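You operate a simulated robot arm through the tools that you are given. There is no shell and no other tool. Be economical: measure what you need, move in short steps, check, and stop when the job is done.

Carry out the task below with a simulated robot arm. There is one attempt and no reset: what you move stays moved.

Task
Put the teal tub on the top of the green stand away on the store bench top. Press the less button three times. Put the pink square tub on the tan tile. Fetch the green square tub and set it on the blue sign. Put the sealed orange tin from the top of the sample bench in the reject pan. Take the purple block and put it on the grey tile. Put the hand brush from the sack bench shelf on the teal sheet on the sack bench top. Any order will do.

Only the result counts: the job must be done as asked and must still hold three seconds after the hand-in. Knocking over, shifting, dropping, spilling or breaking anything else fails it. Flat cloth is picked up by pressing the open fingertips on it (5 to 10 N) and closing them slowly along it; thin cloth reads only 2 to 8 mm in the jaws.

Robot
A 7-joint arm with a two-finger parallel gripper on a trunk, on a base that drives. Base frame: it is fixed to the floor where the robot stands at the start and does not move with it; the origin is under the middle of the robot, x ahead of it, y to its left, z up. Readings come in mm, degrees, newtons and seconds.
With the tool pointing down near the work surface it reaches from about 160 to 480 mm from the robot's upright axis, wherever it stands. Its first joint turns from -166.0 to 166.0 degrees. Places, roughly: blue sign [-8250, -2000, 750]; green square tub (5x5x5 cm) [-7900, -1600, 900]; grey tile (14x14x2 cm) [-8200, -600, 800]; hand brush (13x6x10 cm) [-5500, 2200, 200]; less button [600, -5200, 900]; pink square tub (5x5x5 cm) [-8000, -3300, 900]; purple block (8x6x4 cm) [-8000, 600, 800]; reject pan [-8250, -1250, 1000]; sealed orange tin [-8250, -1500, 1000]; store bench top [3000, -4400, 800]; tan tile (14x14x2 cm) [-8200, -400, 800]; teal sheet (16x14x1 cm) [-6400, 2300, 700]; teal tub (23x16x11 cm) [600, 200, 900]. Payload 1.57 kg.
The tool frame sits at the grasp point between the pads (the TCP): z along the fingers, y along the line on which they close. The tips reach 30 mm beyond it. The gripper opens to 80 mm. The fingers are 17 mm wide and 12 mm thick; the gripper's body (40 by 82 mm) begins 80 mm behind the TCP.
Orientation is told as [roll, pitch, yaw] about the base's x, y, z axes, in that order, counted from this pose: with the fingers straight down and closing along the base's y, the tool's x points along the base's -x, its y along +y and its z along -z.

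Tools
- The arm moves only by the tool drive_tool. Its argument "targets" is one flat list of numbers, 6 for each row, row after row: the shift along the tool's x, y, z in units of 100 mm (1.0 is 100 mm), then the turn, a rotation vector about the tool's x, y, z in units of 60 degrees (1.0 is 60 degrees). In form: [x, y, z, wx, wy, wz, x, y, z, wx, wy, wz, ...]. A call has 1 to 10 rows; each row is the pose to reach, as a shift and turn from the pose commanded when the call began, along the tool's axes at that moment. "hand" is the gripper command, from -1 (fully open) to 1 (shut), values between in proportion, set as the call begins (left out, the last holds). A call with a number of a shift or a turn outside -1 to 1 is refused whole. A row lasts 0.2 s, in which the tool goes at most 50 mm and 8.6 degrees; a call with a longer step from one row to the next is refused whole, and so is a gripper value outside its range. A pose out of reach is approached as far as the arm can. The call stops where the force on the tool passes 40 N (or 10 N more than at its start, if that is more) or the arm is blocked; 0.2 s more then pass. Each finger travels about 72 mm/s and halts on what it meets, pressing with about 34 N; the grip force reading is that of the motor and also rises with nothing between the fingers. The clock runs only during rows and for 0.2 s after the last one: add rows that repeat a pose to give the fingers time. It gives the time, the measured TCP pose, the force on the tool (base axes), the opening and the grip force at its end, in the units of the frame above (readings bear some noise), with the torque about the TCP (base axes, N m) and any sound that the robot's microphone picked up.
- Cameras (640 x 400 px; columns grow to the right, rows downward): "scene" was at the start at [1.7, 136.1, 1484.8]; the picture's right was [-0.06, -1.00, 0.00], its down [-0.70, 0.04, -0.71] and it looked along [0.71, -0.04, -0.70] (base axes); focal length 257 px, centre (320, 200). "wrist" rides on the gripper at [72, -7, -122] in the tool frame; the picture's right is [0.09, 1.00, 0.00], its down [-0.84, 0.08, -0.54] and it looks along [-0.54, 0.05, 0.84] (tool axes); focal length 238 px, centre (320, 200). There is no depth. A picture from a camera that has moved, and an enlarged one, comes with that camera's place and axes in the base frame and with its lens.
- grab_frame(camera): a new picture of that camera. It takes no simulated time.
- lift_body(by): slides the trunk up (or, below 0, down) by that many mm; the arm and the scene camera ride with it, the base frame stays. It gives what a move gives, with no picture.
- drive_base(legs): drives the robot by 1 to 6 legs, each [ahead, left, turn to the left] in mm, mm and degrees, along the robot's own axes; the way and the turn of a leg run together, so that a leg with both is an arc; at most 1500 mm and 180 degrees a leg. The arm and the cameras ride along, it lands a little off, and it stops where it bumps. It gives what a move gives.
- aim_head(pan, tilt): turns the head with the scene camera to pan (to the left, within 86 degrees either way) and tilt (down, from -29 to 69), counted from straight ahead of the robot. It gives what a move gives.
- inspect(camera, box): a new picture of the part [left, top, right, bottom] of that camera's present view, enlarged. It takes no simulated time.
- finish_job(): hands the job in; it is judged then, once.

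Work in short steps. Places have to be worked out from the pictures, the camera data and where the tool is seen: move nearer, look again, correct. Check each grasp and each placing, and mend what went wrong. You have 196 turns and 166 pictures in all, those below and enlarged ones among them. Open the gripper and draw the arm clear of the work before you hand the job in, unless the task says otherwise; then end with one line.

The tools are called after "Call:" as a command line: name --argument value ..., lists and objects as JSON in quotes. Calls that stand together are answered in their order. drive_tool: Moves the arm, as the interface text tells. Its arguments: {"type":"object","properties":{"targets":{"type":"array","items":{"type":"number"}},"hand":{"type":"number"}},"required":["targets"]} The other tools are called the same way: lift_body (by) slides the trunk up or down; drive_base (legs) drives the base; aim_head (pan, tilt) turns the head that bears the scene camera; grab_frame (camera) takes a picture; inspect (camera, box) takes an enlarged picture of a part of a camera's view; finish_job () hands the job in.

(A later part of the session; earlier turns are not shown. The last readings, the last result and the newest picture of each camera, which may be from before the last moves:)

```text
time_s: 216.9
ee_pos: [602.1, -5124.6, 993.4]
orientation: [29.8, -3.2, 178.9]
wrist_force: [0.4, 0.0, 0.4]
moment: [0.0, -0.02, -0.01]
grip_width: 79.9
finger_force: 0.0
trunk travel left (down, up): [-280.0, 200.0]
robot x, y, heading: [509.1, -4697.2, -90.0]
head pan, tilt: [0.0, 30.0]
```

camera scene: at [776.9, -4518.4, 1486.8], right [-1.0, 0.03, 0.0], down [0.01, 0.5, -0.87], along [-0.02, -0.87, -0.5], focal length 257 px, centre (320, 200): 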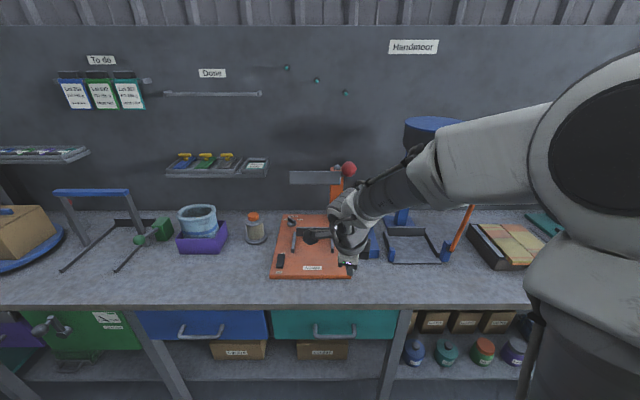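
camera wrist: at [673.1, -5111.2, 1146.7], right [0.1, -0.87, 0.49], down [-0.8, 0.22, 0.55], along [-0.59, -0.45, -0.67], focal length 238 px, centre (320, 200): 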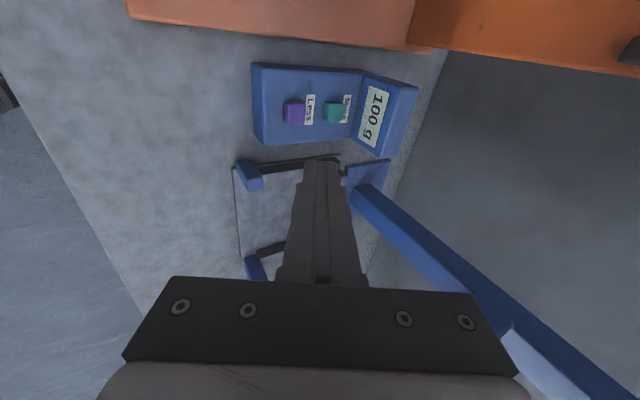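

All three presses clicked. Now the far group at x≈-8000: I raise and tuck the arm, back off, turn right to face -x and look for a way.

Call:
drive_tool --targets '[0, -0.3, -0.3, 0.13, 0, 0.05, 0, -0.6, -0.6, 0.26, 0, 0.05, 0, -0.8, -0.85, 0.39, 0, 0.05, 0, -0.9, -1.0, 0.5, 0, 0.05]'

Call:
drive_base --legs '[[-500, 0, 0], [0, 0, -90]]'

Call:
aim_head --pan 15 --tilt 15

Call:
grab_frame --camera "scene"

```text
time_s: 217.9
ee_pos: [605.6, -4996.0, 1034.0]
orientation: [-0.2, -2.4, 176.0]
wrist_force: [0.8, 0.3, -0.2]
moment: [-0.05, -0.04, 0.0]
grip_width: 79.9
finger_force: 0.1
out of reach, approached as far as the arm can: row 3
trunk travel left (down, up): [-280.0, 200.0]
robot x, y, heading: [511.0, -4694.4, -90.1]
head pan, tilt: [0.0, 30.0]
```

```text
time_s: 226.8
ee_pos: [202.7, -4296.6, 1034.1]
orientation: [-0.1, -2.4, 86.2]
wrist_force: [-0.2, -0.6, 0.4]
moment: [0.0, -0.01, 0.0]
grip_width: 79.9
finger_force: 0.1
trunk travel left (down, up): [-280.0, 200.0]
robot x, y, heading: [508.6, -4194.3, -180.1]
head pan, tilt: [0.0, 30.0]
```

```text
time_s: 227.6
ee_pos: [201.8, -4297.0, 1034.2]
orientation: [-0.2, -2.4, 86.2]
wrist_force: [-0.1, -1.2, 0.5]
moment: [0.04, 0.02, 0.02]
grip_width: 80.1
finger_force: 0.0
trunk travel left (down, up): [-280.0, 200.0]
robot x, y, heading: [502.8, -4197.9, -179.9]
head pan, tilt: [15.0, 15.0]
```

```text
66 pictures are left
camera scene: at [496.5, -4360.4, 1510.9], right [-0.26, 0.97, 0.0], down [0.25, 0.07, -0.97], along [-0.93, -0.25, -0.26], focal length 257 px, centre (320, 200)
```

scene: 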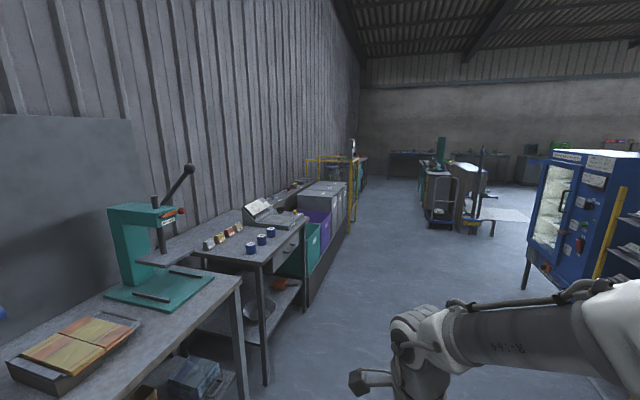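

The room opens to the west with a corridor at y≈-4200, clear from about -4850 to -3580. I drive down it to x≈-5500 and look.

Call:
drive_base --legs '[[1500, 0, 0], [1500, 0, 0], [1500, 0, 0], [1500, 0, 0]]'

Call:
aim_head --pan -20 --tilt 18

Call:
grab_frame --camera "scene"

```text
time_s: 266.0
ee_pos: [-5778.9, -4221.6, 1033.0]
orientation: [-0.2, -2.4, 85.2]
wrist_force: [-0.2, -0.6, 0.5]
moment: [0.02, 0.03, 0.01]
grip_width: 80.2
finger_force: 0.1
trunk travel left (down, up): [-280.0, 200.0]
robot x, y, heading: [-5471.8, -4126.0, 179.2]
head pan, tilt: [15.0, 15.0]
```

```text
time_s: 267.0
ee_pos: [-5778.7, -4221.8, 1034.9]
orientation: [-0.1, -2.4, 85.1]
wrist_force: [-0.2, -0.7, -0.1]
moment: [-0.01, 0.03, 0.0]
grip_width: 80.0
finger_force: 0.1
trunk travel left (down, up): [-280.0, 200.0]
robot x, y, heading: [-5479.4, -4128.8, 179.1]
head pan, tilt: [-20.0, 18.0]
```

```text
65 pictures are left
camera scene: at [-5481.7, -4233.0, 1506.1], right [0.35, 0.94, 0.0], down [0.29, -0.11, -0.95], along [-0.89, 0.34, -0.31], focal length 257 px, centre (320, 200)
```

scene: 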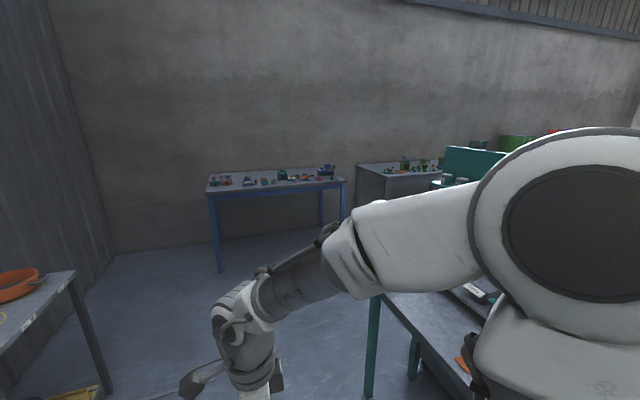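

Bench 1 (front edge x≈-7850, y -4390…-3070) holds the pink tub. I drive to about (-7300, -3290) in front of it and look.

Call:
drive_base --legs '[[1500, 0, 0.9], [330, 0, 0], [0, -840, 0]]'

Call:
aim_head --pan 0 --tilt 30

Call:
grab_frame --camera "scene"

```text
time_s: 285.5
ee_pos: [-7576.6, -3350.4, 1034.8]
orientation: [-0.1, -2.4, 84.7]
wrist_force: [1.1, -1.0, 0.0]
moment: [-0.02, 0.0, -0.03]
grip_width: 80.0
finger_force: 0.0
trunk travel left (down, up): [-280.0, 200.0]
robot x, y, heading: [-7270.4, -3252.7, 178.9]
head pan, tilt: [-20.0, 18.0]
```

```text
time_s: 286.3
ee_pos: [-7576.3, -3349.0, 1034.9]
orientation: [-0.1, -2.3, 84.7]
wrist_force: [0.3, -0.3, 0.1]
moment: [-0.02, 0.0, -0.03]
grip_width: 79.7
finger_force: 0.0
trunk travel left (down, up): [-280.0, 200.0]
robot x, y, heading: [-7270.2, -3258.7, 178.9]
head pan, tilt: [0.0, 30.0]
```

```text
64 pictures are left
camera scene: at [-7283.8, -3395.8, 1486.8], right [0.02, 1.0, 0.0], down [0.5, -0.01, -0.87], along [-0.87, 0.02, -0.5], focal length 257 px, centre (320, 200)
```

scene: 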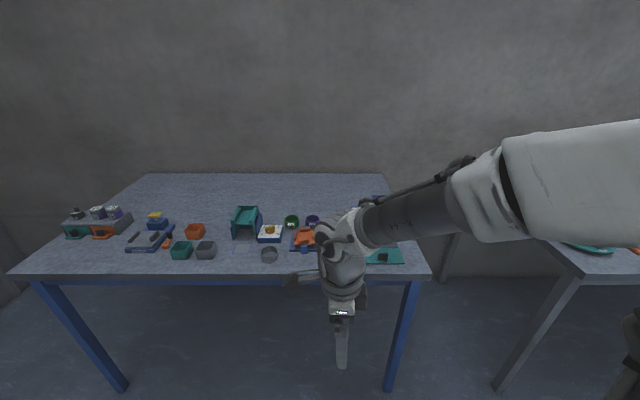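

The expected spot is hidden behind the gripper. I move ahead 230 mm and use the wrist camera.

Call:
drive_base --legs '[[230, 0, 1.1]]'

Call:
grab_frame --camera "wrist"

```text
time_s: 288.4
ee_pos: [-7801.2, -3351.9, 1035.3]
orientation: [-0.1, -2.3, 85.7]
wrist_force: [0.1, 0.6, 0.4]
moment: [0.03, 0.0, 0.02]
grip_width: 80.0
finger_force: 0.1
trunk travel left (down, up): [-280.0, 200.0]
robot x, y, heading: [-7498.3, -3255.7, 179.9]
head pan, tilt: [0.0, 30.0]
```

```text
63 pictures are left
camera wrist: at [-7799.7, -3429.9, 1153.9], right [-1.0, -0.02, -0.01], down [-0.02, 0.82, 0.58], along [-0.01, 0.58, -0.82], focal length 238 px, centre (320, 200)
```

wrist: 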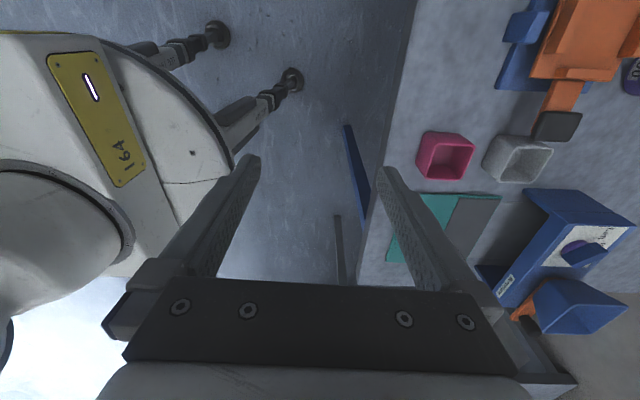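

The pink tub rim is at about (-7954, -3312), with the bench top at z≈830. A grey tub sits close on its far side, so I turn the fingers to close along y: I rotate the tool back 94°.

Call:
drive_tool --targets '[0, 0, 0, 0, 0, -0.14, 0, 0, 0, 0, 0, -0.28, 0, 0, 0, 0, 0, -0.42, 0, 0, 0, 0, 0, -0.56, 0, 0, 0, 0, 0, -0.7, 0, 0, 0, 0, 0, -0.84, 0, 0, 0, 0, 0, -0.97]'

Call:
drive_tool --targets '[0, 0, 0, 0, 0, -0.14, 0, 0, 0, 0, 0, -0.28, 0, 0, 0, 0, 0, -0.42, 0, 0, 0, 0, 0, -0.56, 0, 0, 0, 0, 0, -0.6, 0, 0, 0, 0, 0, -0.6]'

Call:
grab_frame --camera "wrist"

```text
time_s: 290.0
ee_pos: [-7802.8, -3352.4, 1032.5]
orientation: [-2.1, -1.2, 144.2]
wrist_force: [0.0, 0.3, -0.4]
moment: [-0.02, 0.0, -0.01]
grip_width: 79.8
finger_force: 0.0
trunk travel left (down, up): [-280.0, 200.0]
robot x, y, heading: [-7497.2, -3253.2, 179.9]
head pan, tilt: [0.0, 30.0]
```

```text
time_s: 291.4
ee_pos: [-7801.4, -3352.6, 1034.5]
orientation: [-2.4, 0.3, -179.9]
wrist_force: [-0.7, -0.4, 0.1]
moment: [-0.01, 0.02, -0.01]
grip_width: 80.2
finger_force: 0.0
trunk travel left (down, up): [-280.0, 200.0]
robot x, y, heading: [-7496.9, -3252.0, 179.8]
head pan, tilt: [0.0, 30.0]
```

```text
62 pictures are left
camera wrist: at [-7729.5, -3351.1, 1157.5], right [0.09, -0.99, -0.04], down [-0.84, -0.1, 0.53], along [-0.54, -0.02, -0.84], focal length 238 px, centre (320, 200)
```

wrist: 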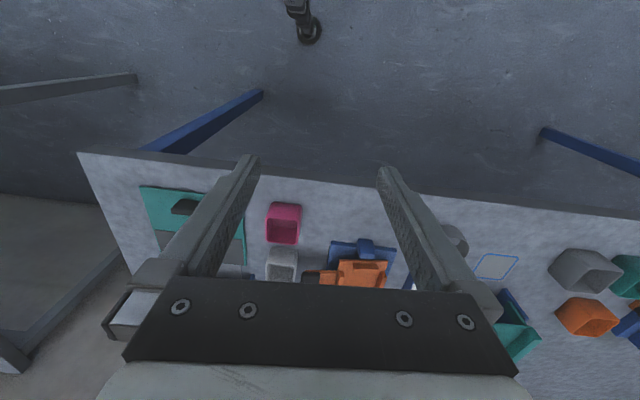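

Pink tub consistently at (-7957, -3309). I drive 80 mm ahead, move above it and look before descending.

Call:
drive_base --legs '[[80, 0, 0]]'

Call:
drive_tool --targets '[-0.25, -0.14, 0.2, 0, 0, 0, -0.5, -0.28, 0.4, 0.02, 0, 0, -0.76, -0.43, 0.7, 0.04, 0, 0, -0.76, -0.43, 0.7, 0.04, 0, 0]'

Call:
grab_frame --camera "wrist"

```text
time_s: 292.6
ee_pos: [-7880.9, -3352.2, 1035.2]
orientation: [-2.4, 0.3, 180.0]
wrist_force: [0.1, 0.8, -0.4]
moment: [0.0, 0.01, -0.02]
grip_width: 79.8
finger_force: 0.1
trunk travel left (down, up): [-280.0, 200.0]
robot x, y, heading: [-7574.9, -3255.1, 179.8]
head pan, tilt: [0.0, 30.0]
```

```text
time_s: 293.6
ee_pos: [-7955.2, -3306.5, 964.2]
orientation: [-4.9, 0.1, 180.0]
wrist_force: [-0.8, 0.4, 0.0]
moment: [0.0, 0.01, -0.01]
grip_width: 80.1
finger_force: 0.1
trunk travel left (down, up): [-280.0, 200.0]
robot x, y, heading: [-7575.8, -3253.3, 179.6]
head pan, tilt: [0.0, 30.0]
```

```text
61 pictures are left
camera wrist: at [-7882.9, -3309.2, 1087.6], right [0.09, -0.99, -0.08], down [-0.84, -0.12, 0.53], along [-0.54, 0.02, -0.84], focal length 238 px, centre (320, 200)
```

wrist: 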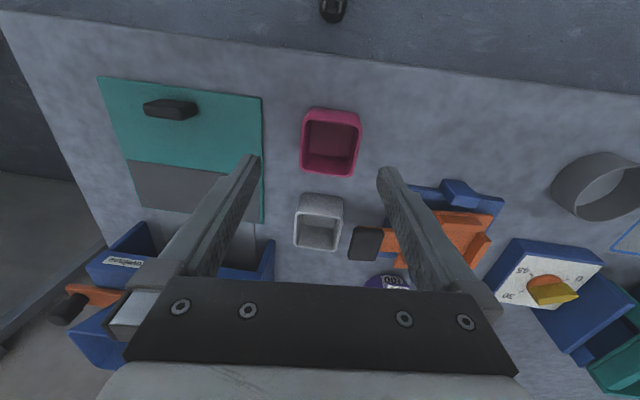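

Aligned. I remove the 5° roll and descend vertically to TCP z≈866.

Call:
drive_tool --targets '[0, 0.02, 0.25, -0.04, 0, 0, 0, 0.04, 0.5, -0.08, 0, 0, 0, 0.065, 0.75, -0.08, 0, 0, 0, 0.083, 0.97, -0.08, 0, 0, 0, 0.083, 0.97, -0.08, 0, 0]'

Call:
drive_tool --targets '[0, 0, 0, 0, 0, 0, 0, 0, 0, 0, 0, 0, 0, 0, 0, 0, 0, 0, 0, 0, 0, 0, 0, 0]' --hand 1

Call:
grab_frame --camera "wrist"

```text
time_s: 294.5
ee_pos: [-7955.0, -3305.9, 889.9]
orientation: [-0.1, 0.2, -179.9]
wrist_force: [6.9, 2.1, 14.9]
moment: [-0.57, -0.1, 0.16]
grip_width: 78.5
finger_force: 0.0
trunk travel left (down, up): [-280.0, 200.0]
robot x, y, heading: [-7571.9, -3254.0, 179.6]
head pan, tilt: [0.0, 30.0]
stopped in row 4: the force on the tool passed its limit at 76 N (the readings are from after the stop); the commanded pose is now the measured one
```

```text
time_s: 295.5
ee_pos: [-7957.3, -3308.5, 890.5]
orientation: [0.0, 0.0, -179.9]
wrist_force: [-4.7, -4.7, 26.9]
moment: [-0.39, 0.04, -0.06]
grip_width: 47.9
finger_force: 33.8
trunk travel left (down, up): [-280.0, 200.0]
robot x, y, heading: [-7572.4, -3254.0, 179.8]
head pan, tilt: [0.0, 30.0]
```

```text
60 pictures are left
camera wrist: at [-7883.6, -3300.6, 1012.7], right [0.09, -1.0, 0.0], down [-0.84, -0.08, 0.54], along [-0.54, -0.05, -0.84], focal length 238 px, centre (320, 200)
```

wrist: 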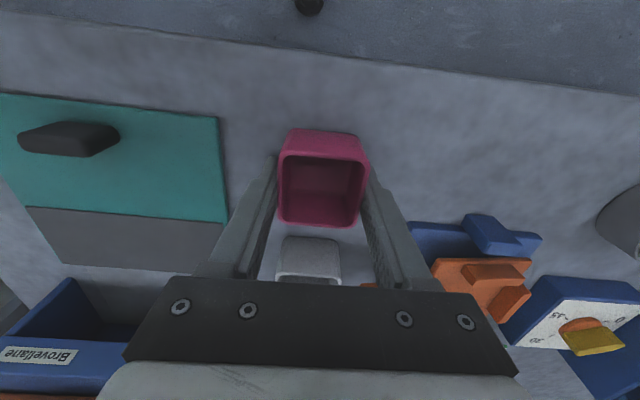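

Bench contact (bench is z≈860) and the tub is gripped at 48 mm. I lift 120 mm and check.

Call:
drive_tool --targets '[0, 0, -0.25, 0, 0, 0, 0, 0, -0.6, 0, 0, 0, 0, 0, -1.0, 0, 0, 0, 0.3, 0, -1.0, 0, 0, 0]'

Call:
drive_base --legs '[[-330, 0, 0.2]]'

Call:
aim_head --pan -45 --tilt 22

Call:
grab_frame --camera "wrist"

Call:
grab_frame --camera "scene"

```text
time_s: 296.5
ee_pos: [-7924.4, -3307.6, 989.3]
orientation: [-0.1, 0.2, -180.0]
wrist_force: [-0.4, -0.2, -0.8]
moment: [-0.01, -0.02, -0.03]
grip_width: 47.7
finger_force: 34.4
trunk travel left (down, up): [-280.0, 200.0]
robot x, y, heading: [-7576.0, -3255.0, 179.9]
head pan, tilt: [0.0, 30.0]
```

```text
time_s: 299.2
ee_pos: [-7594.6, -3309.9, 988.6]
orientation: [-0.2, 0.2, -179.8]
wrist_force: [-0.4, -0.5, -0.6]
moment: [0.04, 0.0, 0.03]
grip_width: 47.3
finger_force: 34.1
trunk travel left (down, up): [-280.0, 200.0]
robot x, y, heading: [-7246.1, -3255.4, 180.0]
head pan, tilt: [0.0, 30.0]
```

```text
time_s: 300.3
ee_pos: [-7594.5, -3308.6, 989.4]
orientation: [-0.1, 0.2, -179.8]
wrist_force: [0.2, -0.3, -0.7]
moment: [-0.01, -0.02, -0.01]
grip_width: 47.3
finger_force: 34.4
trunk travel left (down, up): [-280.0, 200.0]
robot x, y, heading: [-7243.3, -3252.6, 180.3]
head pan, tilt: [-45.0, 22.0]
```

```text
59 pictures are left
camera wrist: at [-7521.9, -3302.4, 1112.1], right [0.1, -1.0, 0.0], down [-0.84, -0.08, 0.54], along [-0.54, -0.05, -0.84], focal length 238 px, centre (320, 200)
```

wrist: 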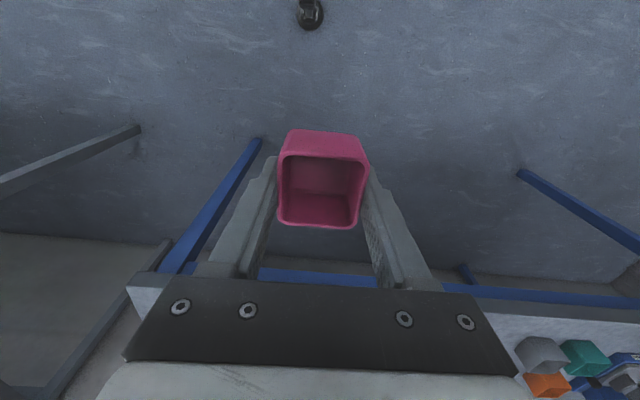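

```text
58 pictures are left
camera scene: at [-7231.4, -3328.2, 1499.6], right [0.71, 0.71, 0.0], down [0.27, -0.26, -0.93], along [-0.66, 0.66, -0.37], focal length 257 px, centre (320, 200)
```

scene: 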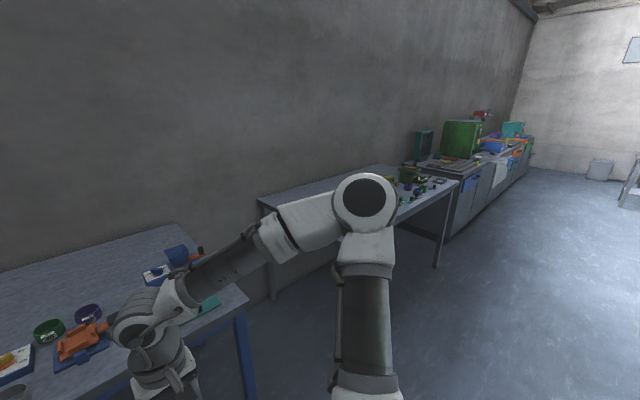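

Holding the pink tub. The row of benches and cabinets continues along the wall. I slide right (+y) to y≈-430 and look at the tiles.

Call:
drive_base --legs '[[0, -1450, 0], [0, -1350, 0]]'

Call:
aim_head --pan 0 --tilt 30

Call:
grab_frame --camera "scene"

```text
time_s: 321.2
ee_pos: [-7601.8, -507.4, 989.6]
orientation: [-0.1, 0.2, -179.6]
wrist_force: [0.0, -0.1, -0.3]
moment: [0.01, 0.0, -0.03]
grip_width: 47.1
finger_force: 34.8
trunk travel left (down, up): [-280.0, 200.0]
robot x, y, heading: [-7249.2, -450.4, -179.8]
head pan, tilt: [-45.0, 22.0]
```

```text
time_s: 322.4
ee_pos: [-7602.9, -506.9, 988.7]
orientation: [-0.1, 0.2, -179.6]
wrist_force: [0.2, -0.3, -0.9]
moment: [0.01, 0.03, 0.0]
grip_width: 47.4
finger_force: 34.4
trunk travel left (down, up): [-280.0, 200.0]
robot x, y, heading: [-7249.9, -452.3, -179.9]
head pan, tilt: [0.0, 30.0]
```

```text
57 pictures are left
camera scene: at [-7263.3, -590.2, 1486.8], right [0.0, 1.0, 0.0], down [0.5, 0.0, -0.87], along [-0.87, 0.0, -0.5], focal length 257 px, centre (320, 200)
```

scene: 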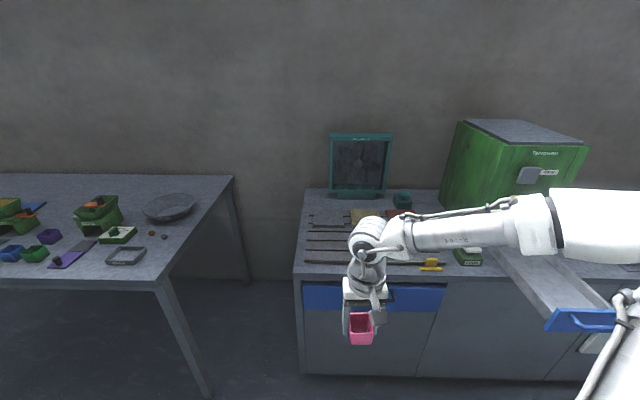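

The tiles are likely behind the hand. I zoom in on the cabinet top.

Call:
inspect --camera "scene" --box '[290, 170, 490, 290]'

```text
3.20 times, centred on (390, 230) of scene
camera zoom: at [-7263.3, -590.2, 1486.8], right [0.0, 1.0, 0.0], down [0.5, 0.0, -0.87], along [-0.87, 0.0, -0.5], focal length 823 px, centre (96, 104)
```

zoom: 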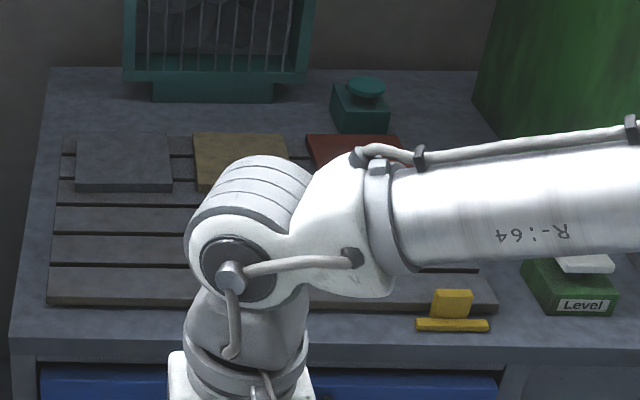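

The grey, tan and red tiles lie on a slatted rack: tan is at about (-8190, -400) and grey at about (-8185, -552). I move in close to the cabinet front (x≈-7864).

Call:
drive_base --legs '[[0, -60, 0], [400, 0, 0]]'

Call:
grab_frame --camera "wrist"

```text
time_s: 325.9
ee_pos: [-7952.8, -451.2, 988.8]
orientation: [0.0, 0.1, -179.1]
wrist_force: [-0.5, 0.1, 0.2]
moment: [-0.04, 0.04, 0.02]
grip_width: 47.1
finger_force: 33.8
trunk travel left (down, up): [-280.0, 200.0]
robot x, y, heading: [-7600.9, -392.2, -179.5]
head pan, tilt: [0.0, 30.0]
stopped in leg 2: the robot was blocked; the commanded pose is now the measured one
```

```text
55 pictures are left
camera wrist: at [-7879.9, -443.7, 1111.7], right [0.11, -0.99, 0.0], down [-0.84, -0.09, 0.54], along [-0.54, -0.06, -0.84], focal length 238 px, centre (320, 200)
```

wrist: 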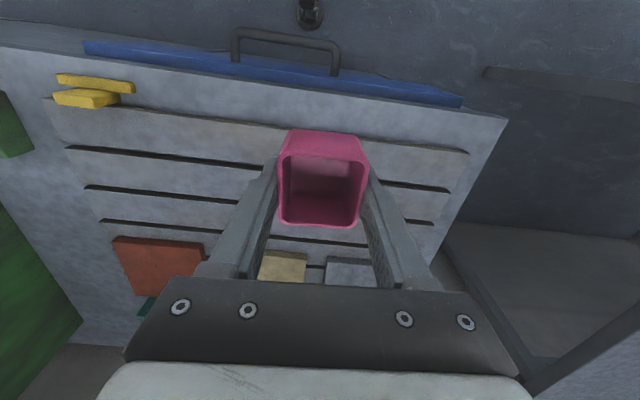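

The base is at its limit. The tan tile's near edge is at x≈-8119 and its centre at about (-8189, -382). I extend with the tool tilted 28° forward, aiming for TCP (-8140, -385).

Call:
drive_tool --targets '[-0.25, -0.08, 0, 0, -0.117, 0, -0.5, -0.16, 0, 0, -0.234, 0, -0.75, -0.25, 0, 0, -0.351, 0, -1.0, -0.33, 0, 0, -0.467, 0, -1.0, -0.33, 0, 0, -0.467, 0]'

Call:
drive_tool --targets '[-0.26, -0.11, 0.14, 0, 0, 0, -0.52, -0.22, 0.28, 0, 0, 0, -0.77, -0.33, 0.41, 0, 0, 0, -0.77, -0.33, 0.41, 0, 0, 0]'

Call:
grab_frame --camera "wrist"

```text
time_s: 327.1
ee_pos: [-8053.2, -421.1, 988.4]
orientation: [0.1, -28.0, -179.0]
wrist_force: [0.1, -0.2, -0.7]
moment: [0.01, 0.01, -0.01]
grip_width: 47.3
finger_force: 33.9
trunk travel left (down, up): [-280.0, 200.0]
robot x, y, heading: [-7602.9, -393.8, -179.5]
head pan, tilt: [0.0, 30.0]
```

```text
time_s: 328.1
ee_pos: [-8141.5, -388.2, 988.5]
orientation: [-0.1, -27.8, -179.0]
wrist_force: [0.5, -0.5, 0.2]
moment: [0.02, 0.0, 0.01]
grip_width: 47.3
finger_force: 34.5
trunk travel left (down, up): [-280.0, 200.0]
robot x, y, heading: [-7606.7, -394.7, -179.4]
head pan, tilt: [0.0, 30.0]
```

```text
54 pictures are left
camera wrist: at [-8020.1, -380.2, 1064.4], right [0.1, -0.99, -0.04], down [-0.49, -0.09, 0.87], along [-0.87, -0.06, -0.49], focal length 238 px, centre (320, 200)
```

wrist: 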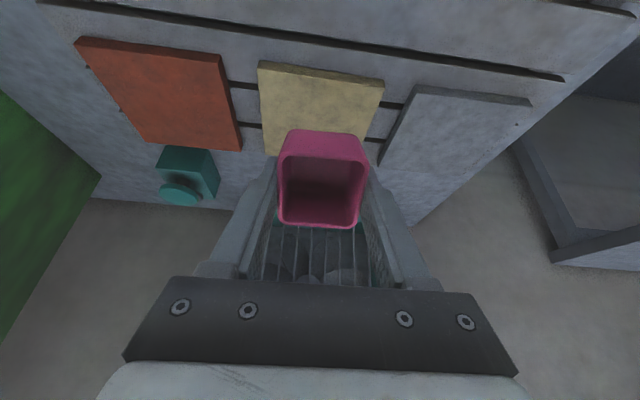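

The tile is better seen now: top z≈836, near edge x≈-8164, centre at about (-8234, -385). I go 60 mm further and 80 mm down.

Call:
drive_tool --targets '[-0.1, 0, 0.2, 0, 0, 0, -0.16, 0, 0.45, 0, 0, 0, -0.16, 0, 0.75, 0, 0, 0, -0.16, 0, 0.98, 0, 0, 0, -0.16, 0, 0.98, 0, 0, 0]'

Call:
grab_frame --camera "wrist"

```text
time_s: 329.3
ee_pos: [-8201.6, -389.2, 909.1]
orientation: [-0.1, -27.9, -179.1]
wrist_force: [0.5, -0.7, -1.1]
moment: [-0.02, 0.0, -0.01]
grip_width: 47.2
finger_force: 33.8
trunk travel left (down, up): [-280.0, 200.0]
robot x, y, heading: [-7602.9, -394.1, -179.4]
head pan, tilt: [0.0, 30.0]
```

```text
53 pictures are left
camera wrist: at [-8079.6, -379.6, 984.8], right [0.1, -0.99, -0.04], down [-0.49, -0.09, 0.87], along [-0.87, -0.06, -0.49], focal length 238 px, centre (320, 200)
```

wrist: 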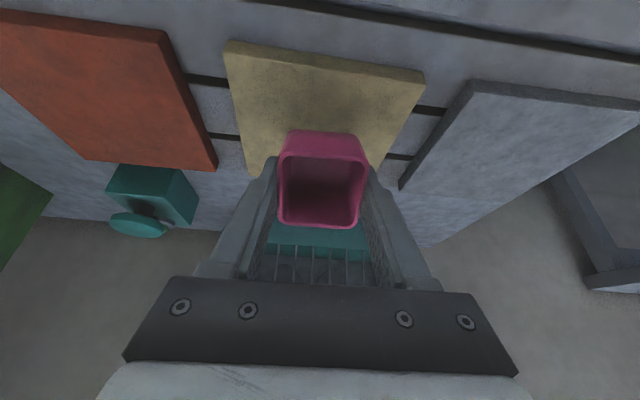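

Good: the tub's low corner is ~24 mm inside the tile's near edge. I lower straight down slowly to contact.

Call:
drive_tool --targets '[0.093, 0, 0.177, 0, 0, 0, 0.14, 0, 0.265, 0, 0, 0, 0.168, 0, 0.318, 0, 0, 0, 0.196, 0, 0.371, 0, 0, 0, 0.215, 0, 0.407, 0, 0, 0]'

Call:
grab_frame --camera "wrist"

```text
time_s: 330.5
ee_pos: [-8202.2, -388.5, 867.1]
orientation: [-0.1, -28.3, -179.0]
wrist_force: [-7.5, 1.8, 31.2]
moment: [0.02, -0.12, 0.01]
grip_width: 47.5
finger_force: 34.3
trunk travel left (down, up): [-280.0, 200.0]
robot x, y, heading: [-7607.2, -389.4, -179.1]
head pan, tilt: [0.0, 30.0]
```

```text
52 pictures are left
camera wrist: at [-8080.0, -380.5, 941.4], right [0.1, -0.99, -0.04], down [-0.48, -0.09, 0.87], along [-0.87, -0.06, -0.48], focal length 238 px, centre (320, 200)
```

wrist: 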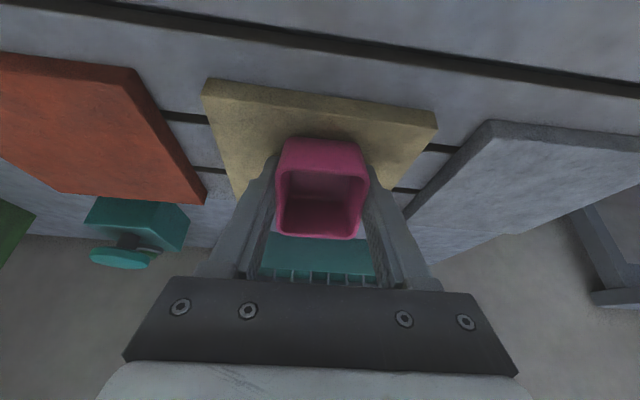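

Contact at 31 N and the tub has begun to flatten. I open to release, then withdraw up along the tool axis.

Call:
drive_tool --targets '[-0.01, 0, -0.02, 0, 0, 0, -0.01, 0, -0.02, 0, 0, 0, -0.01, 0, -0.02, 0, 0, 0, -0.01, 0, -0.02, 0, 0, 0]' --hand -0.6

Call:
drive_tool --targets '[-0.15, 0, -0.25, 0, 0, 0, -0.3, 0, -0.55, 0, 0, 0, -0.2, 0, -0.9, 0, 0, 0]'

Call:
grab_frame --camera "wrist"

```text
time_s: 331.5
ee_pos: [-8198.2, -388.2, 866.6]
orientation: [-0.1, -27.9, -179.0]
wrist_force: [-3.7, 8.0, 18.8]
moment: [-0.34, 0.19, -0.16]
grip_width: 56.4
finger_force: 0.1
trunk travel left (down, up): [-280.0, 200.0]
robot x, y, heading: [-7603.9, -394.3, -179.2]
head pan, tilt: [0.0, 30.0]
```

```text
time_s: 332.3
ee_pos: [-8178.8, -390.3, 954.0]
orientation: [0.0, -27.7, -178.9]
wrist_force: [0.2, 0.0, 0.5]
moment: [-0.02, -0.01, -0.01]
grip_width: 63.9
finger_force: 0.0
trunk travel left (down, up): [-280.0, 200.0]
robot x, y, heading: [-7602.1, -392.4, -179.4]
head pan, tilt: [0.0, 30.0]
```

```text
51 pictures are left
camera wrist: at [-8056.1, -381.8, 1029.7], right [0.1, -0.99, -0.04], down [-0.49, -0.09, 0.87], along [-0.87, -0.06, -0.49], focal length 238 px, centre (320, 200)
```

wrist: 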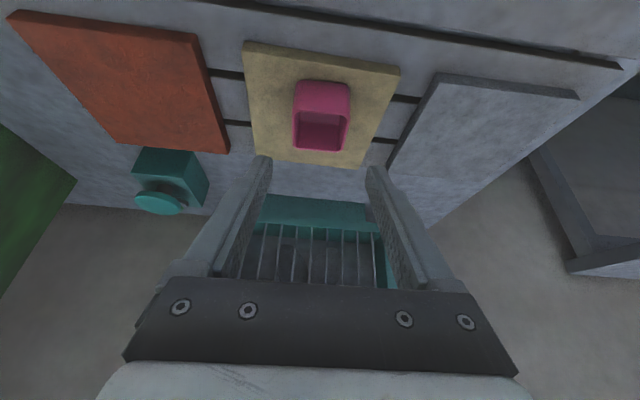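

The pink tub stands on the tan tile. Next is the purple block near (-8000, 600): I retract, back off, slide right to y≈560 and look.

Call:
drive_tool --targets '[0.2, 0, -0.2, 0, 0.117, 0, 0.45, 0, -0.4, 0, 0.234, 0, 0.7, 0, -0.55, 0, 0.351, 0, 0.95, 0, -0.65, 0, 0.467, 0, 1.0, 0, -0.65, 0, 0.467, 0]' --hand -1

Call:
drive_base --legs '[[-320, 0, -0.5], [0, -1020, 0]]'

Call:
grab_frame --camera "scene"

```text
time_s: 333.5
ee_pos: [-8055.9, -388.0, 966.0]
orientation: [0.0, 0.3, -179.0]
wrist_force: [0.2, 2.0, -1.1]
moment: [0.02, -0.01, 0.01]
grip_width: 79.8
finger_force: 0.1
trunk travel left (down, up): [-280.0, 200.0]
robot x, y, heading: [-7605.8, -396.2, -179.6]
head pan, tilt: [0.0, 30.0]
```

```text
time_s: 343.7
ee_pos: [-7739.9, 620.1, 964.9]
orientation: [0.0, 0.2, -179.0]
wrist_force: [-0.4, 0.3, 0.5]
moment: [-0.04, 0.01, -0.01]
grip_width: 80.1
finger_force: 0.0
trunk travel left (down, up): [-280.0, 200.0]
robot x, y, heading: [-7287.1, 615.6, -179.2]
head pan, tilt: [0.0, 30.0]
```

```text
50 pictures are left
camera scene: at [-7295.3, 476.3, 1486.7], right [-0.01, 1.0, 0.0], down [0.5, 0.01, -0.87], along [-0.87, -0.01, -0.5], focal length 257 px, centre (320, 200)
```

scene: 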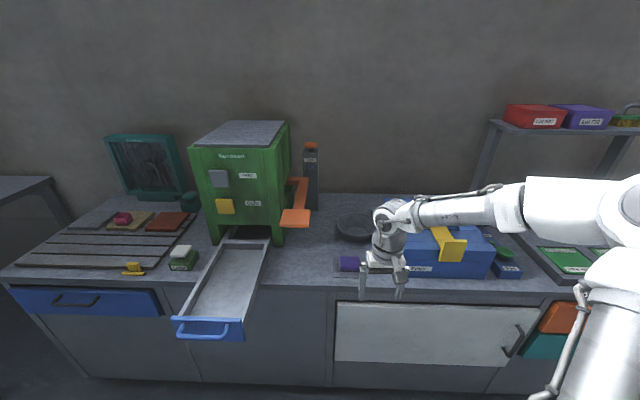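

The purple block is at about (-7990, 574). I position the hand over it with the base and look with the wrist camera.

Call:
drive_base --legs '[[0, 45, -0.8], [250, 0, 0]]'

Call:
grab_frame --camera "wrist"

```text
time_s: 346.5
ee_pos: [-7990.2, 580.2, 966.9]
orientation: [-0.1, 0.3, -179.7]
wrist_force: [0.6, 0.0, 0.2]
moment: [-0.03, 0.01, 0.01]
grip_width: 79.8
finger_force: 0.0
trunk travel left (down, up): [-280.0, 200.0]
robot x, y, heading: [-7539.0, 569.4, -179.9]
head pan, tilt: [0.0, 30.0]
```

```text
49 pictures are left
camera wrist: at [-7916.7, 587.2, 1088.8], right [0.1, -1.0, 0.0], down [-0.84, -0.08, 0.54], along [-0.54, -0.05, -0.84], focal length 238 px, centre (320, 200)
```

wrist: 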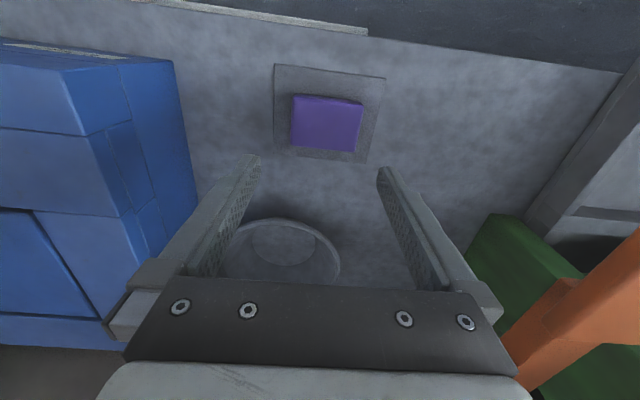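

The block (8×6, long side along y, top z≈818) is at about (-7990, 573). I turn the tool 90° to grip its 60 mm sides along x.

Call:
drive_tool --targets '[0, 0.02, 0.1, 0, 0, 0.14, 0, 0.04, 0.2, 0, 0, 0.28, 0, 0.07, 0.3, 0, 0, 0.42, 0, 0.07, 0.3, 0, 0, 0.56, 0, 0.07, 0.3, 0, 0, 0.7, 0, 0.07, 0.3, 0, 0, 0.84, 0, 0.07, 0.3, 0, 0, 0.97]'

Call:
drive_tool --targets '[0, 0, 0, 0, 0, 0.14, 0, 0, 0, 0, 0, 0.28, 0, 0, 0, 0, 0, 0.42, 0, 0, 0, 0, 0, 0.525, 0, 0, 0, 0, 0, 0.525]'

Call:
grab_frame --camera "wrist"

```text
time_s: 348.1
ee_pos: [-7988.6, 573.9, 936.0]
orientation: [-0.2, 0.1, 121.9]
wrist_force: [-0.5, 0.5, -0.3]
moment: [-0.01, 0.0, 0.0]
grip_width: 79.9
finger_force: 0.1
trunk travel left (down, up): [-280.0, 200.0]
robot x, y, heading: [-7538.7, 569.2, -179.8]
head pan, tilt: [0.0, 30.0]
```

```text
time_s: 349.3
ee_pos: [-7989.6, 573.9, 935.2]
orientation: [-0.2, -0.1, 90.4]
wrist_force: [0.2, -0.4, 0.3]
moment: [0.0, 0.0, -0.01]
grip_width: 80.2
finger_force: 0.1
trunk travel left (down, up): [-280.0, 200.0]
robot x, y, heading: [-7536.7, 568.3, -180.1]
head pan, tilt: [0.0, 30.0]
```

```text
48 pictures are left
camera wrist: at [-7981.3, 501.0, 1058.0], right [-0.99, -0.1, 0.0], down [-0.09, 0.84, 0.54], along [-0.05, 0.54, -0.84], focal length 238 px, centre (320, 200)
```

wrist: 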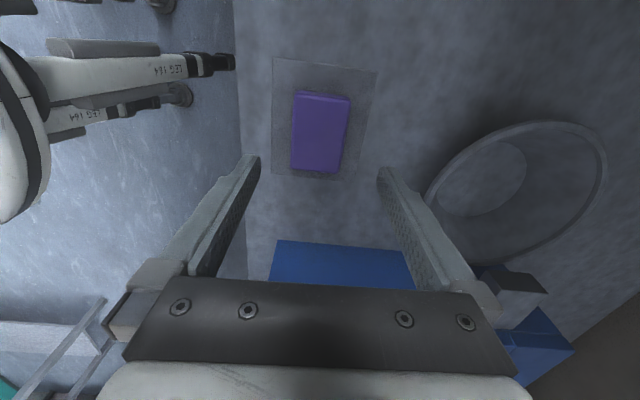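

Aligned over the block. I descend to TCP z≈815 with force stop, then close.

Call:
drive_tool --targets '[0, 0, 0.3, 0, 0, 0, 0, 0, 0.6, 0, 0, 0, 0, 0, 0.9, 0, 0, 0, 0, 0, 1.0, 0, 0, 0]'

Call:
drive_tool --targets '[0, 0, 0.06, 0, 0, 0, 0, 0, 0.12, 0, 0, 0, 0, 0, 0.18, 0, 0, 0, 0, 0, 0.23, 0, 0, 0]'

Call:
drive_tool --targets '[0, 0, 0, 0, 0, 0, 0, 0, 0, 0, 0, 0, 0, 0, 0, 0, 0, 0, 0, 0, 0, 0, 0, 0]' --hand 1

Call:
drive_tool --targets '[0, 0, -0.3, 0, 0, 0, 0, 0, -0.6, 0, 0, 0, 0, 0, -1.0, 0, 0, 0]'

Call:
grab_frame --camera "wrist"

```text
time_s: 350.3
ee_pos: [-7989.2, 573.5, 834.3]
orientation: [-0.3, -0.1, 90.5]
wrist_force: [0.4, 0.3, 0.9]
moment: [0.02, 0.06, 0.01]
grip_width: 79.4
finger_force: 0.0
trunk travel left (down, up): [-280.0, 200.0]
robot x, y, heading: [-7536.0, 569.9, -180.0]
head pan, tilt: [0.0, 30.0]
```

```text
time_s: 350.8
ee_pos: [-7990.9, 573.2, 834.4]
orientation: [0.2, -0.2, 90.7]
wrist_force: [5.6, 2.5, 22.5]
moment: [-0.1, -1.17, 0.13]
grip_width: 80.0
finger_force: 0.1
trunk travel left (down, up): [-280.0, 200.0]
robot x, y, heading: [-7539.6, 565.5, -179.9]
head pan, tilt: [0.0, 30.0]
stopped in row 2: the force on the tool passed its limit at 49 N (the readings are from after the stop); the commanded pose is now the measured one
```

```text
time_s: 351.8
ee_pos: [-7990.0, 571.2, 833.0]
orientation: [0.2, -0.2, 90.5]
wrist_force: [7.4, 1.2, 23.6]
moment: [-0.14, -0.87, -0.07]
grip_width: 51.7
finger_force: 33.9
trunk travel left (down, up): [-280.0, 200.0]
robot x, y, heading: [-7534.0, 568.7, -180.0]
head pan, tilt: [0.0, 30.0]
stopped in row 4: the force on the tool passed its limit at 40 N (the readings are from after the stop); the commanded pose is now the measured one
```

```text
time_s: 352.6
ee_pos: [-7988.9, 573.3, 932.3]
orientation: [0.1, -0.1, 90.7]
wrist_force: [0.4, -0.3, -0.7]
moment: [-0.03, 0.0, 0.01]
grip_width: 51.4
finger_force: 34.0
trunk travel left (down, up): [-280.0, 200.0]
robot x, y, heading: [-7537.5, 572.9, -179.9]
head pan, tilt: [0.0, 30.0]
```

```text
47 pictures are left
camera wrist: at [-7980.7, 500.3, 1054.4], right [-0.99, -0.1, 0.0], down [-0.09, 0.83, 0.54], along [-0.06, 0.54, -0.84], focal length 238 px, centre (320, 200)
```

wrist: 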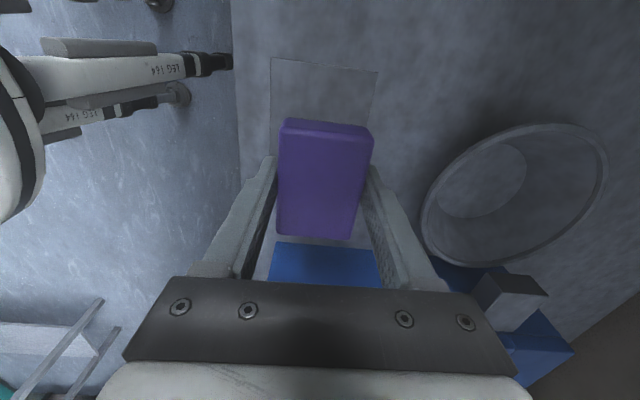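

The block is held (51 mm), its bottom about 30 mm below the TCP. I back off, slide left to the grey tile at y≈-546 while turning the tool back, and move in.

Call:
drive_base --legs '[[-260, 0, 0], [0, 1115, 0]]'

Call:
drive_tool --targets '[0, 0, -0.1, 0, 0, -0.14, 0, 0, -0.2, 0, 0, -0.28, 0, 0, -0.3, 0, 0, -0.42, 0, 0, -0.4, 0, 0, -0.56, 0, 0, -0.5, 0, 0, -0.7, 0, 0, -0.5, 0, 0, -0.84, 0, 0, -0.5, 0, 0, -0.97]'

Call:
drive_tool --targets '[0, 0, 0, 0, 0, -0.14, 0, 0, 0, 0, 0, -0.28, 0, 0, 0, 0, 0, -0.42, 0, 0, 0, 0, 0, -0.53, 0, 0, 0, 0, 0, -0.53]'

Call:
drive_base --legs '[[340, 0, 0]]'

```text
time_s: 363.2
ee_pos: [-7723.7, -560.0, 932.8]
orientation: [0.0, -0.1, 90.7]
wrist_force: [0.3, -0.5, -1.1]
moment: [-0.01, 0.02, -0.01]
grip_width: 51.3
finger_force: 34.3
trunk travel left (down, up): [-280.0, 200.0]
robot x, y, heading: [-7272.1, -564.4, -180.0]
head pan, tilt: [0.0, 30.0]
```

```text
time_s: 364.8
ee_pos: [-7725.2, -560.1, 982.0]
orientation: [-0.1, -0.1, 149.1]
wrist_force: [0.1, -0.1, -0.4]
moment: [0.04, 0.0, -0.01]
grip_width: 50.9
finger_force: 33.9
trunk travel left (down, up): [-280.0, 200.0]
robot x, y, heading: [-7272.5, -559.7, -179.7]
head pan, tilt: [0.0, 30.0]
```

```text
time_s: 366.0
ee_pos: [-7724.7, -559.8, 982.1]
orientation: [-0.1, -0.2, -179.2]
wrist_force: [-0.9, 0.1, -1.2]
moment: [0.01, -0.05, -0.01]
grip_width: 51.0
finger_force: 33.7
trunk travel left (down, up): [-280.0, 200.0]
robot x, y, heading: [-7276.6, -560.9, -179.9]
head pan, tilt: [0.0, 30.0]
```

```text
time_s: 368.9
ee_pos: [-8060.4, -560.2, 981.9]
orientation: [0.0, -0.1, -179.5]
wrist_force: [-0.4, -0.1, -0.9]
moment: [0.02, 0.01, -0.03]
grip_width: 51.3
finger_force: 34.2
trunk travel left (down, up): [-280.0, 200.0]
robot x, y, heading: [-7610.2, -564.3, -179.9]
head pan, tilt: [0.0, 30.0]
stopped in leg 1: the robot was blocked; the commanded pose is now the measured one
```

At the limit x=-7610. I tilt 28° and extend 100 mm, then look at the grey tile.

Call:
drive_tool --targets '[-0.25, 0, 0, 0, -0.117, 0, -0.5, 0, 0, 0, -0.234, 0, -0.75, 0, 0, 0, -0.351, 0, -1.0, 0, 0, 0, -0.467, 0, -1.0, 0, 0, 0, -0.467, 0]'

Call:
grab_frame --camera "wrist"

```text
time_s: 370.1
ee_pos: [-8159.7, -561.5, 982.3]
orientation: [-0.1, -28.2, -179.4]
wrist_force: [-0.6, 0.6, -0.9]
moment: [0.03, 0.01, 0.02]
grip_width: 51.2
finger_force: 34.0
trunk travel left (down, up): [-280.0, 200.0]
robot x, y, heading: [-7603.5, -563.0, -180.2]
head pan, tilt: [0.0, 30.0]
```

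```text
46 pictures are left
camera wrist: at [-8038.6, -553.6, 1057.1], right [0.09, -0.99, -0.05], down [-0.48, -0.09, 0.87], along [-0.87, -0.06, -0.49], focal length 238 px, centre (320, 200)
```

wrist: 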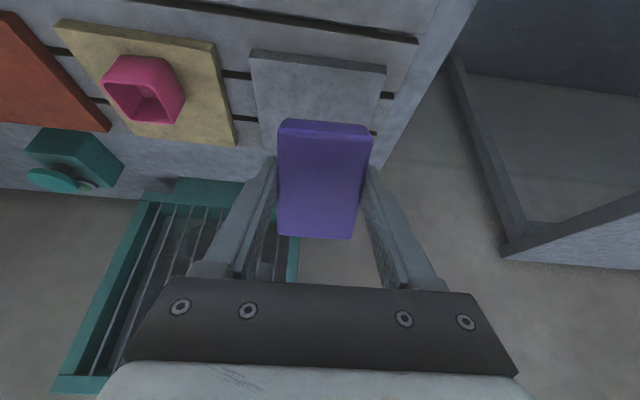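

The grey tile's near edge is at x≈-8172, with its centre at about (-8242, -553). I move forward 45 mm and down, then slowly to contact.

Call:
drive_tool --targets '[-0.1, -0.03, 0.2, 0, 0, 0, -0.1, -0.06, 0.45, 0, 0, 0, -0.07, -0.08, 0.83, 0, 0, 0, -0.07, -0.08, 0.83, 0, 0, 0]'

Call:
drive_tool --targets '[0.07, 0, 0.13, 0, 0, 0, 0.117, 0, 0.22, 0, 0, 0, 0.15, 0, 0.283, 0, 0, 0, 0.178, 0, 0.335, 0, 0, 0, 0.206, 0, 0.388, 0, 0, 0]'

Call:
grab_frame --camera "wrist"

```text
time_s: 371.1
ee_pos: [-8207.8, -555.5, 911.6]
orientation: [-0.2, -28.1, -179.3]
wrist_force: [0.2, 0.1, -0.7]
moment: [-0.02, -0.03, -0.01]
grip_width: 51.1
finger_force: 33.4
trunk travel left (down, up): [-280.0, 200.0]
robot x, y, heading: [-7607.5, -560.4, -180.3]
head pan, tilt: [0.0, 30.0]
```

```text
time_s: 372.3
ee_pos: [-8208.4, -555.7, 874.3]
orientation: [-0.1, -29.0, -179.2]
wrist_force: [-4.4, 0.4, 35.2]
moment: [-0.09, -0.4, 0.01]
grip_width: 51.3
finger_force: 33.7
trunk travel left (down, up): [-280.0, 200.0]
robot x, y, heading: [-7605.7, -561.7, -179.8]
head pan, tilt: [0.0, 30.0]
```

```text
45 pictures are left
camera wrist: at [-8085.7, -546.7, 947.6], right [0.09, -0.99, -0.05], down [-0.47, -0.09, 0.88], along [-0.88, -0.06, -0.48], focal length 238 px, centre (320, 200)
```

wrist: 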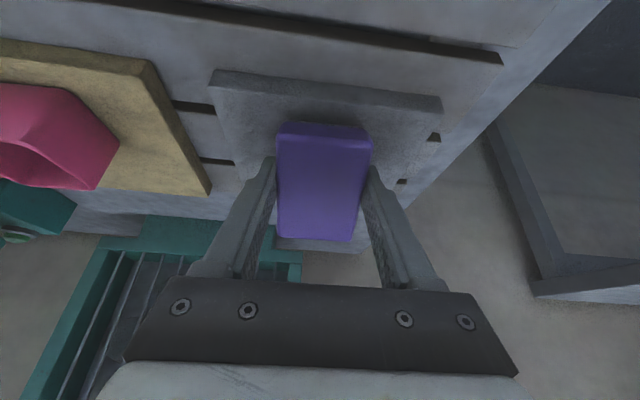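

The block doesn't rotate yet. I loosen the grip to a light touch (target ~50 mm) and push down gently so it pivots flat.

Call:
drive_tool --targets '[0, 0, 0, 0, 0, 0, 0, 0, 0, 0, 0, 0, 0.03, 0, 0.05, 0, 0, 0, 0.05, 0, 0.09, 0, 0, 0, 0.07, 0, 0.13, 0, 0, 0]' --hand -0.265

Call:
grab_frame --camera "wrist"

```text
time_s: 373.4
ee_pos: [-8208.2, -554.4, 865.8]
orientation: [-0.3, -29.0, -179.1]
wrist_force: [0.6, -0.4, 20.2]
moment: [-0.15, -0.26, 0.04]
grip_width: 51.6
finger_force: 34.2
trunk travel left (down, up): [-280.0, 200.0]
robot x, y, heading: [-7608.1, -562.2, -179.7]
head pan, tilt: [0.0, 30.0]
stopped in row 5: the force on the tool passed its limit at 52 N (the readings are from after the stop); the commanded pose is now the measured one
```

```text
44 pictures are left
camera wrist: at [-8086.4, -546.7, 939.0], right [0.09, -0.99, -0.05], down [-0.47, -0.09, 0.88], along [-0.88, -0.06, -0.47], focal length 238 px, centre (320, 200)
```

wrist: 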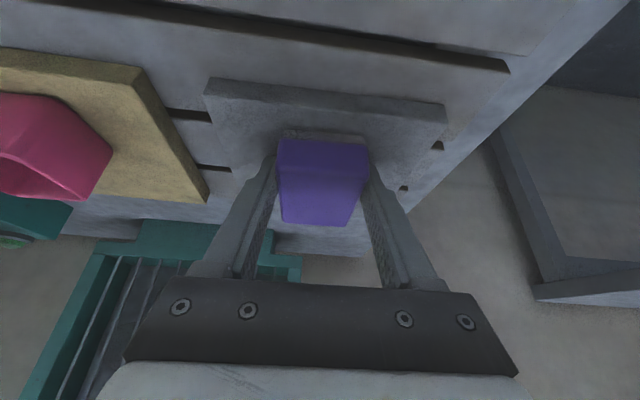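

The block pivoted nearly flat. I release and withdraw.

Call:
drive_tool --targets '[-0.01, 0, -0.02, 0, 0, 0, -0.01, 0, -0.02, 0, 0, 0, -0.01, 0, -0.02, 0, 0, 0, -0.01, 0, -0.02, 0, 0, 0]' --hand -0.75

Call:
drive_tool --targets '[-0.15, 0, -0.25, 0, 0, 0, -0.3, 0, -0.55, 0, 0, 0, -0.2, 0, -0.9, 0, 0, 0]'

Call:
grab_frame --camera "wrist"

```text
time_s: 374.4
ee_pos: [-8208.4, -554.2, 865.8]
orientation: [-0.2, -28.7, -179.3]
wrist_force: [-3.2, 9.0, 18.9]
moment: [-0.42, 0.25, -0.19]
grip_width: 62.5
finger_force: 0.1
trunk travel left (down, up): [-280.0, 200.0]
robot x, y, heading: [-7606.6, -561.2, -180.0]
head pan, tilt: [0.0, 30.0]
```

```text
time_s: 375.2
ee_pos: [-8182.9, -554.9, 952.1]
orientation: [-0.2, -28.5, -179.1]
wrist_force: [-0.2, -0.2, 0.6]
moment: [0.02, -0.04, 0.03]
grip_width: 70.0
finger_force: 0.1
trunk travel left (down, up): [-280.0, 200.0]
robot x, y, heading: [-7608.0, -562.3, -179.8]
head pan, tilt: [0.0, 30.0]
```

```text
43 pictures are left
camera wrist: at [-8060.9, -546.6, 1025.7], right [0.09, -0.99, -0.05], down [-0.48, -0.09, 0.88], along [-0.87, -0.06, -0.48], focal length 238 px, centre (320, 200)
```

wrist: 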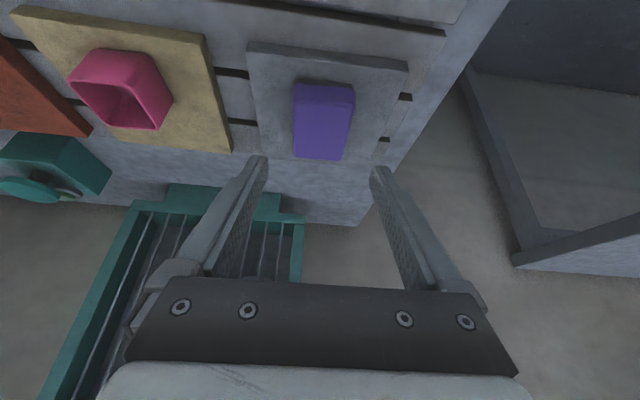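

The purple block lies on the grey tile. Next are the sample bench tasks: I retract, back off and slide left to y≈-1500.

Call:
drive_tool --targets '[0.2, 0, -0.2, 0, 0.117, 0, 0.45, 0, -0.4, 0, 0.234, 0, 0.7, 0, -0.55, 0, 0.351, 0, 0.95, 0, -0.65, 0, 0.475, 0, 1.0, 0, -0.65, 0, 0.475, 0]' --hand -1

Call:
drive_base --legs '[[-340, 0, 0], [0, 940, 0]]'

Call:
grab_frame --camera "scene"

```text
time_s: 376.4
ee_pos: [-8064.9, -554.1, 962.3]
orientation: [-0.1, 0.0, -179.2]
wrist_force: [0.1, -0.6, 0.6]
moment: [0.01, -0.01, 0.0]
grip_width: 80.1
finger_force: 0.1
trunk travel left (down, up): [-280.0, 200.0]
robot x, y, heading: [-7612.4, -559.9, -180.1]
head pan, tilt: [0.0, 30.0]
```

```text
time_s: 386.1
ee_pos: [-7713.2, -1489.2, 961.7]
orientation: [-0.2, -0.1, -179.0]
wrist_force: [0.2, 0.0, 0.3]
moment: [-0.03, -0.03, 0.01]
grip_width: 79.8
finger_force: 0.0
trunk travel left (down, up): [-280.0, 200.0]
robot x, y, heading: [-7257.9, -1494.9, -179.5]
head pan, tilt: [0.0, 30.0]
```

```text
42 pictures are left
camera scene: at [-7265.1, -1635.0, 1486.8], right [-0.01, 1.0, 0.0], down [0.5, 0.0, -0.87], along [-0.87, -0.01, -0.5], focal length 257 px, centre (320, 200)
```

scene: 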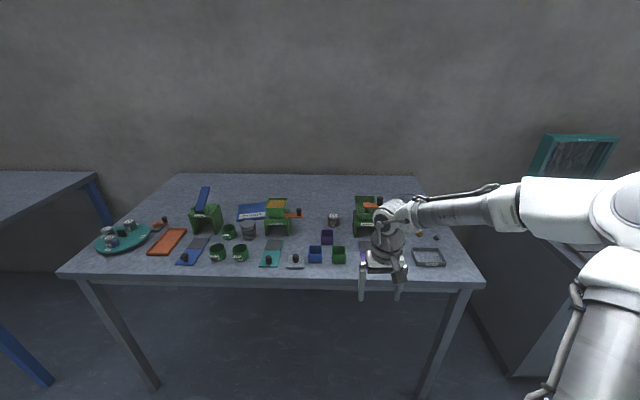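

I zoom on the bench items to identify the green tub, the blue sign, the orange tin and the pan.

Call:
inspect --camera "scene" --box '[180, 175, 400, 285]'

```text
2.91 times, centred on (290, 230) of scene
camera zoom: at [-7265.1, -1635.0, 1486.8], right [-0.01, 1.0, 0.0], down [0.5, 0.0, -0.87], along [-0.87, -0.01, -0.5], focal length 748 px, centre (407, 113)
```

zoom: 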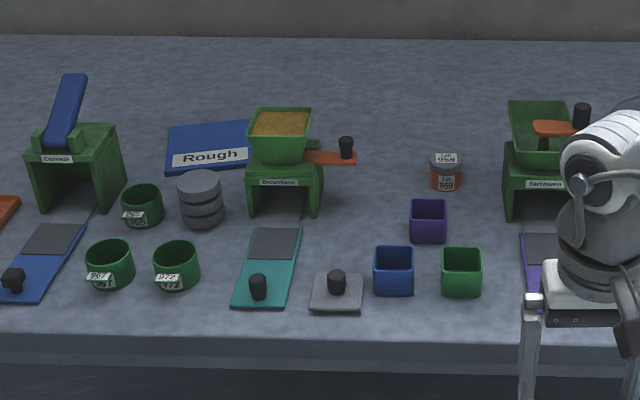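

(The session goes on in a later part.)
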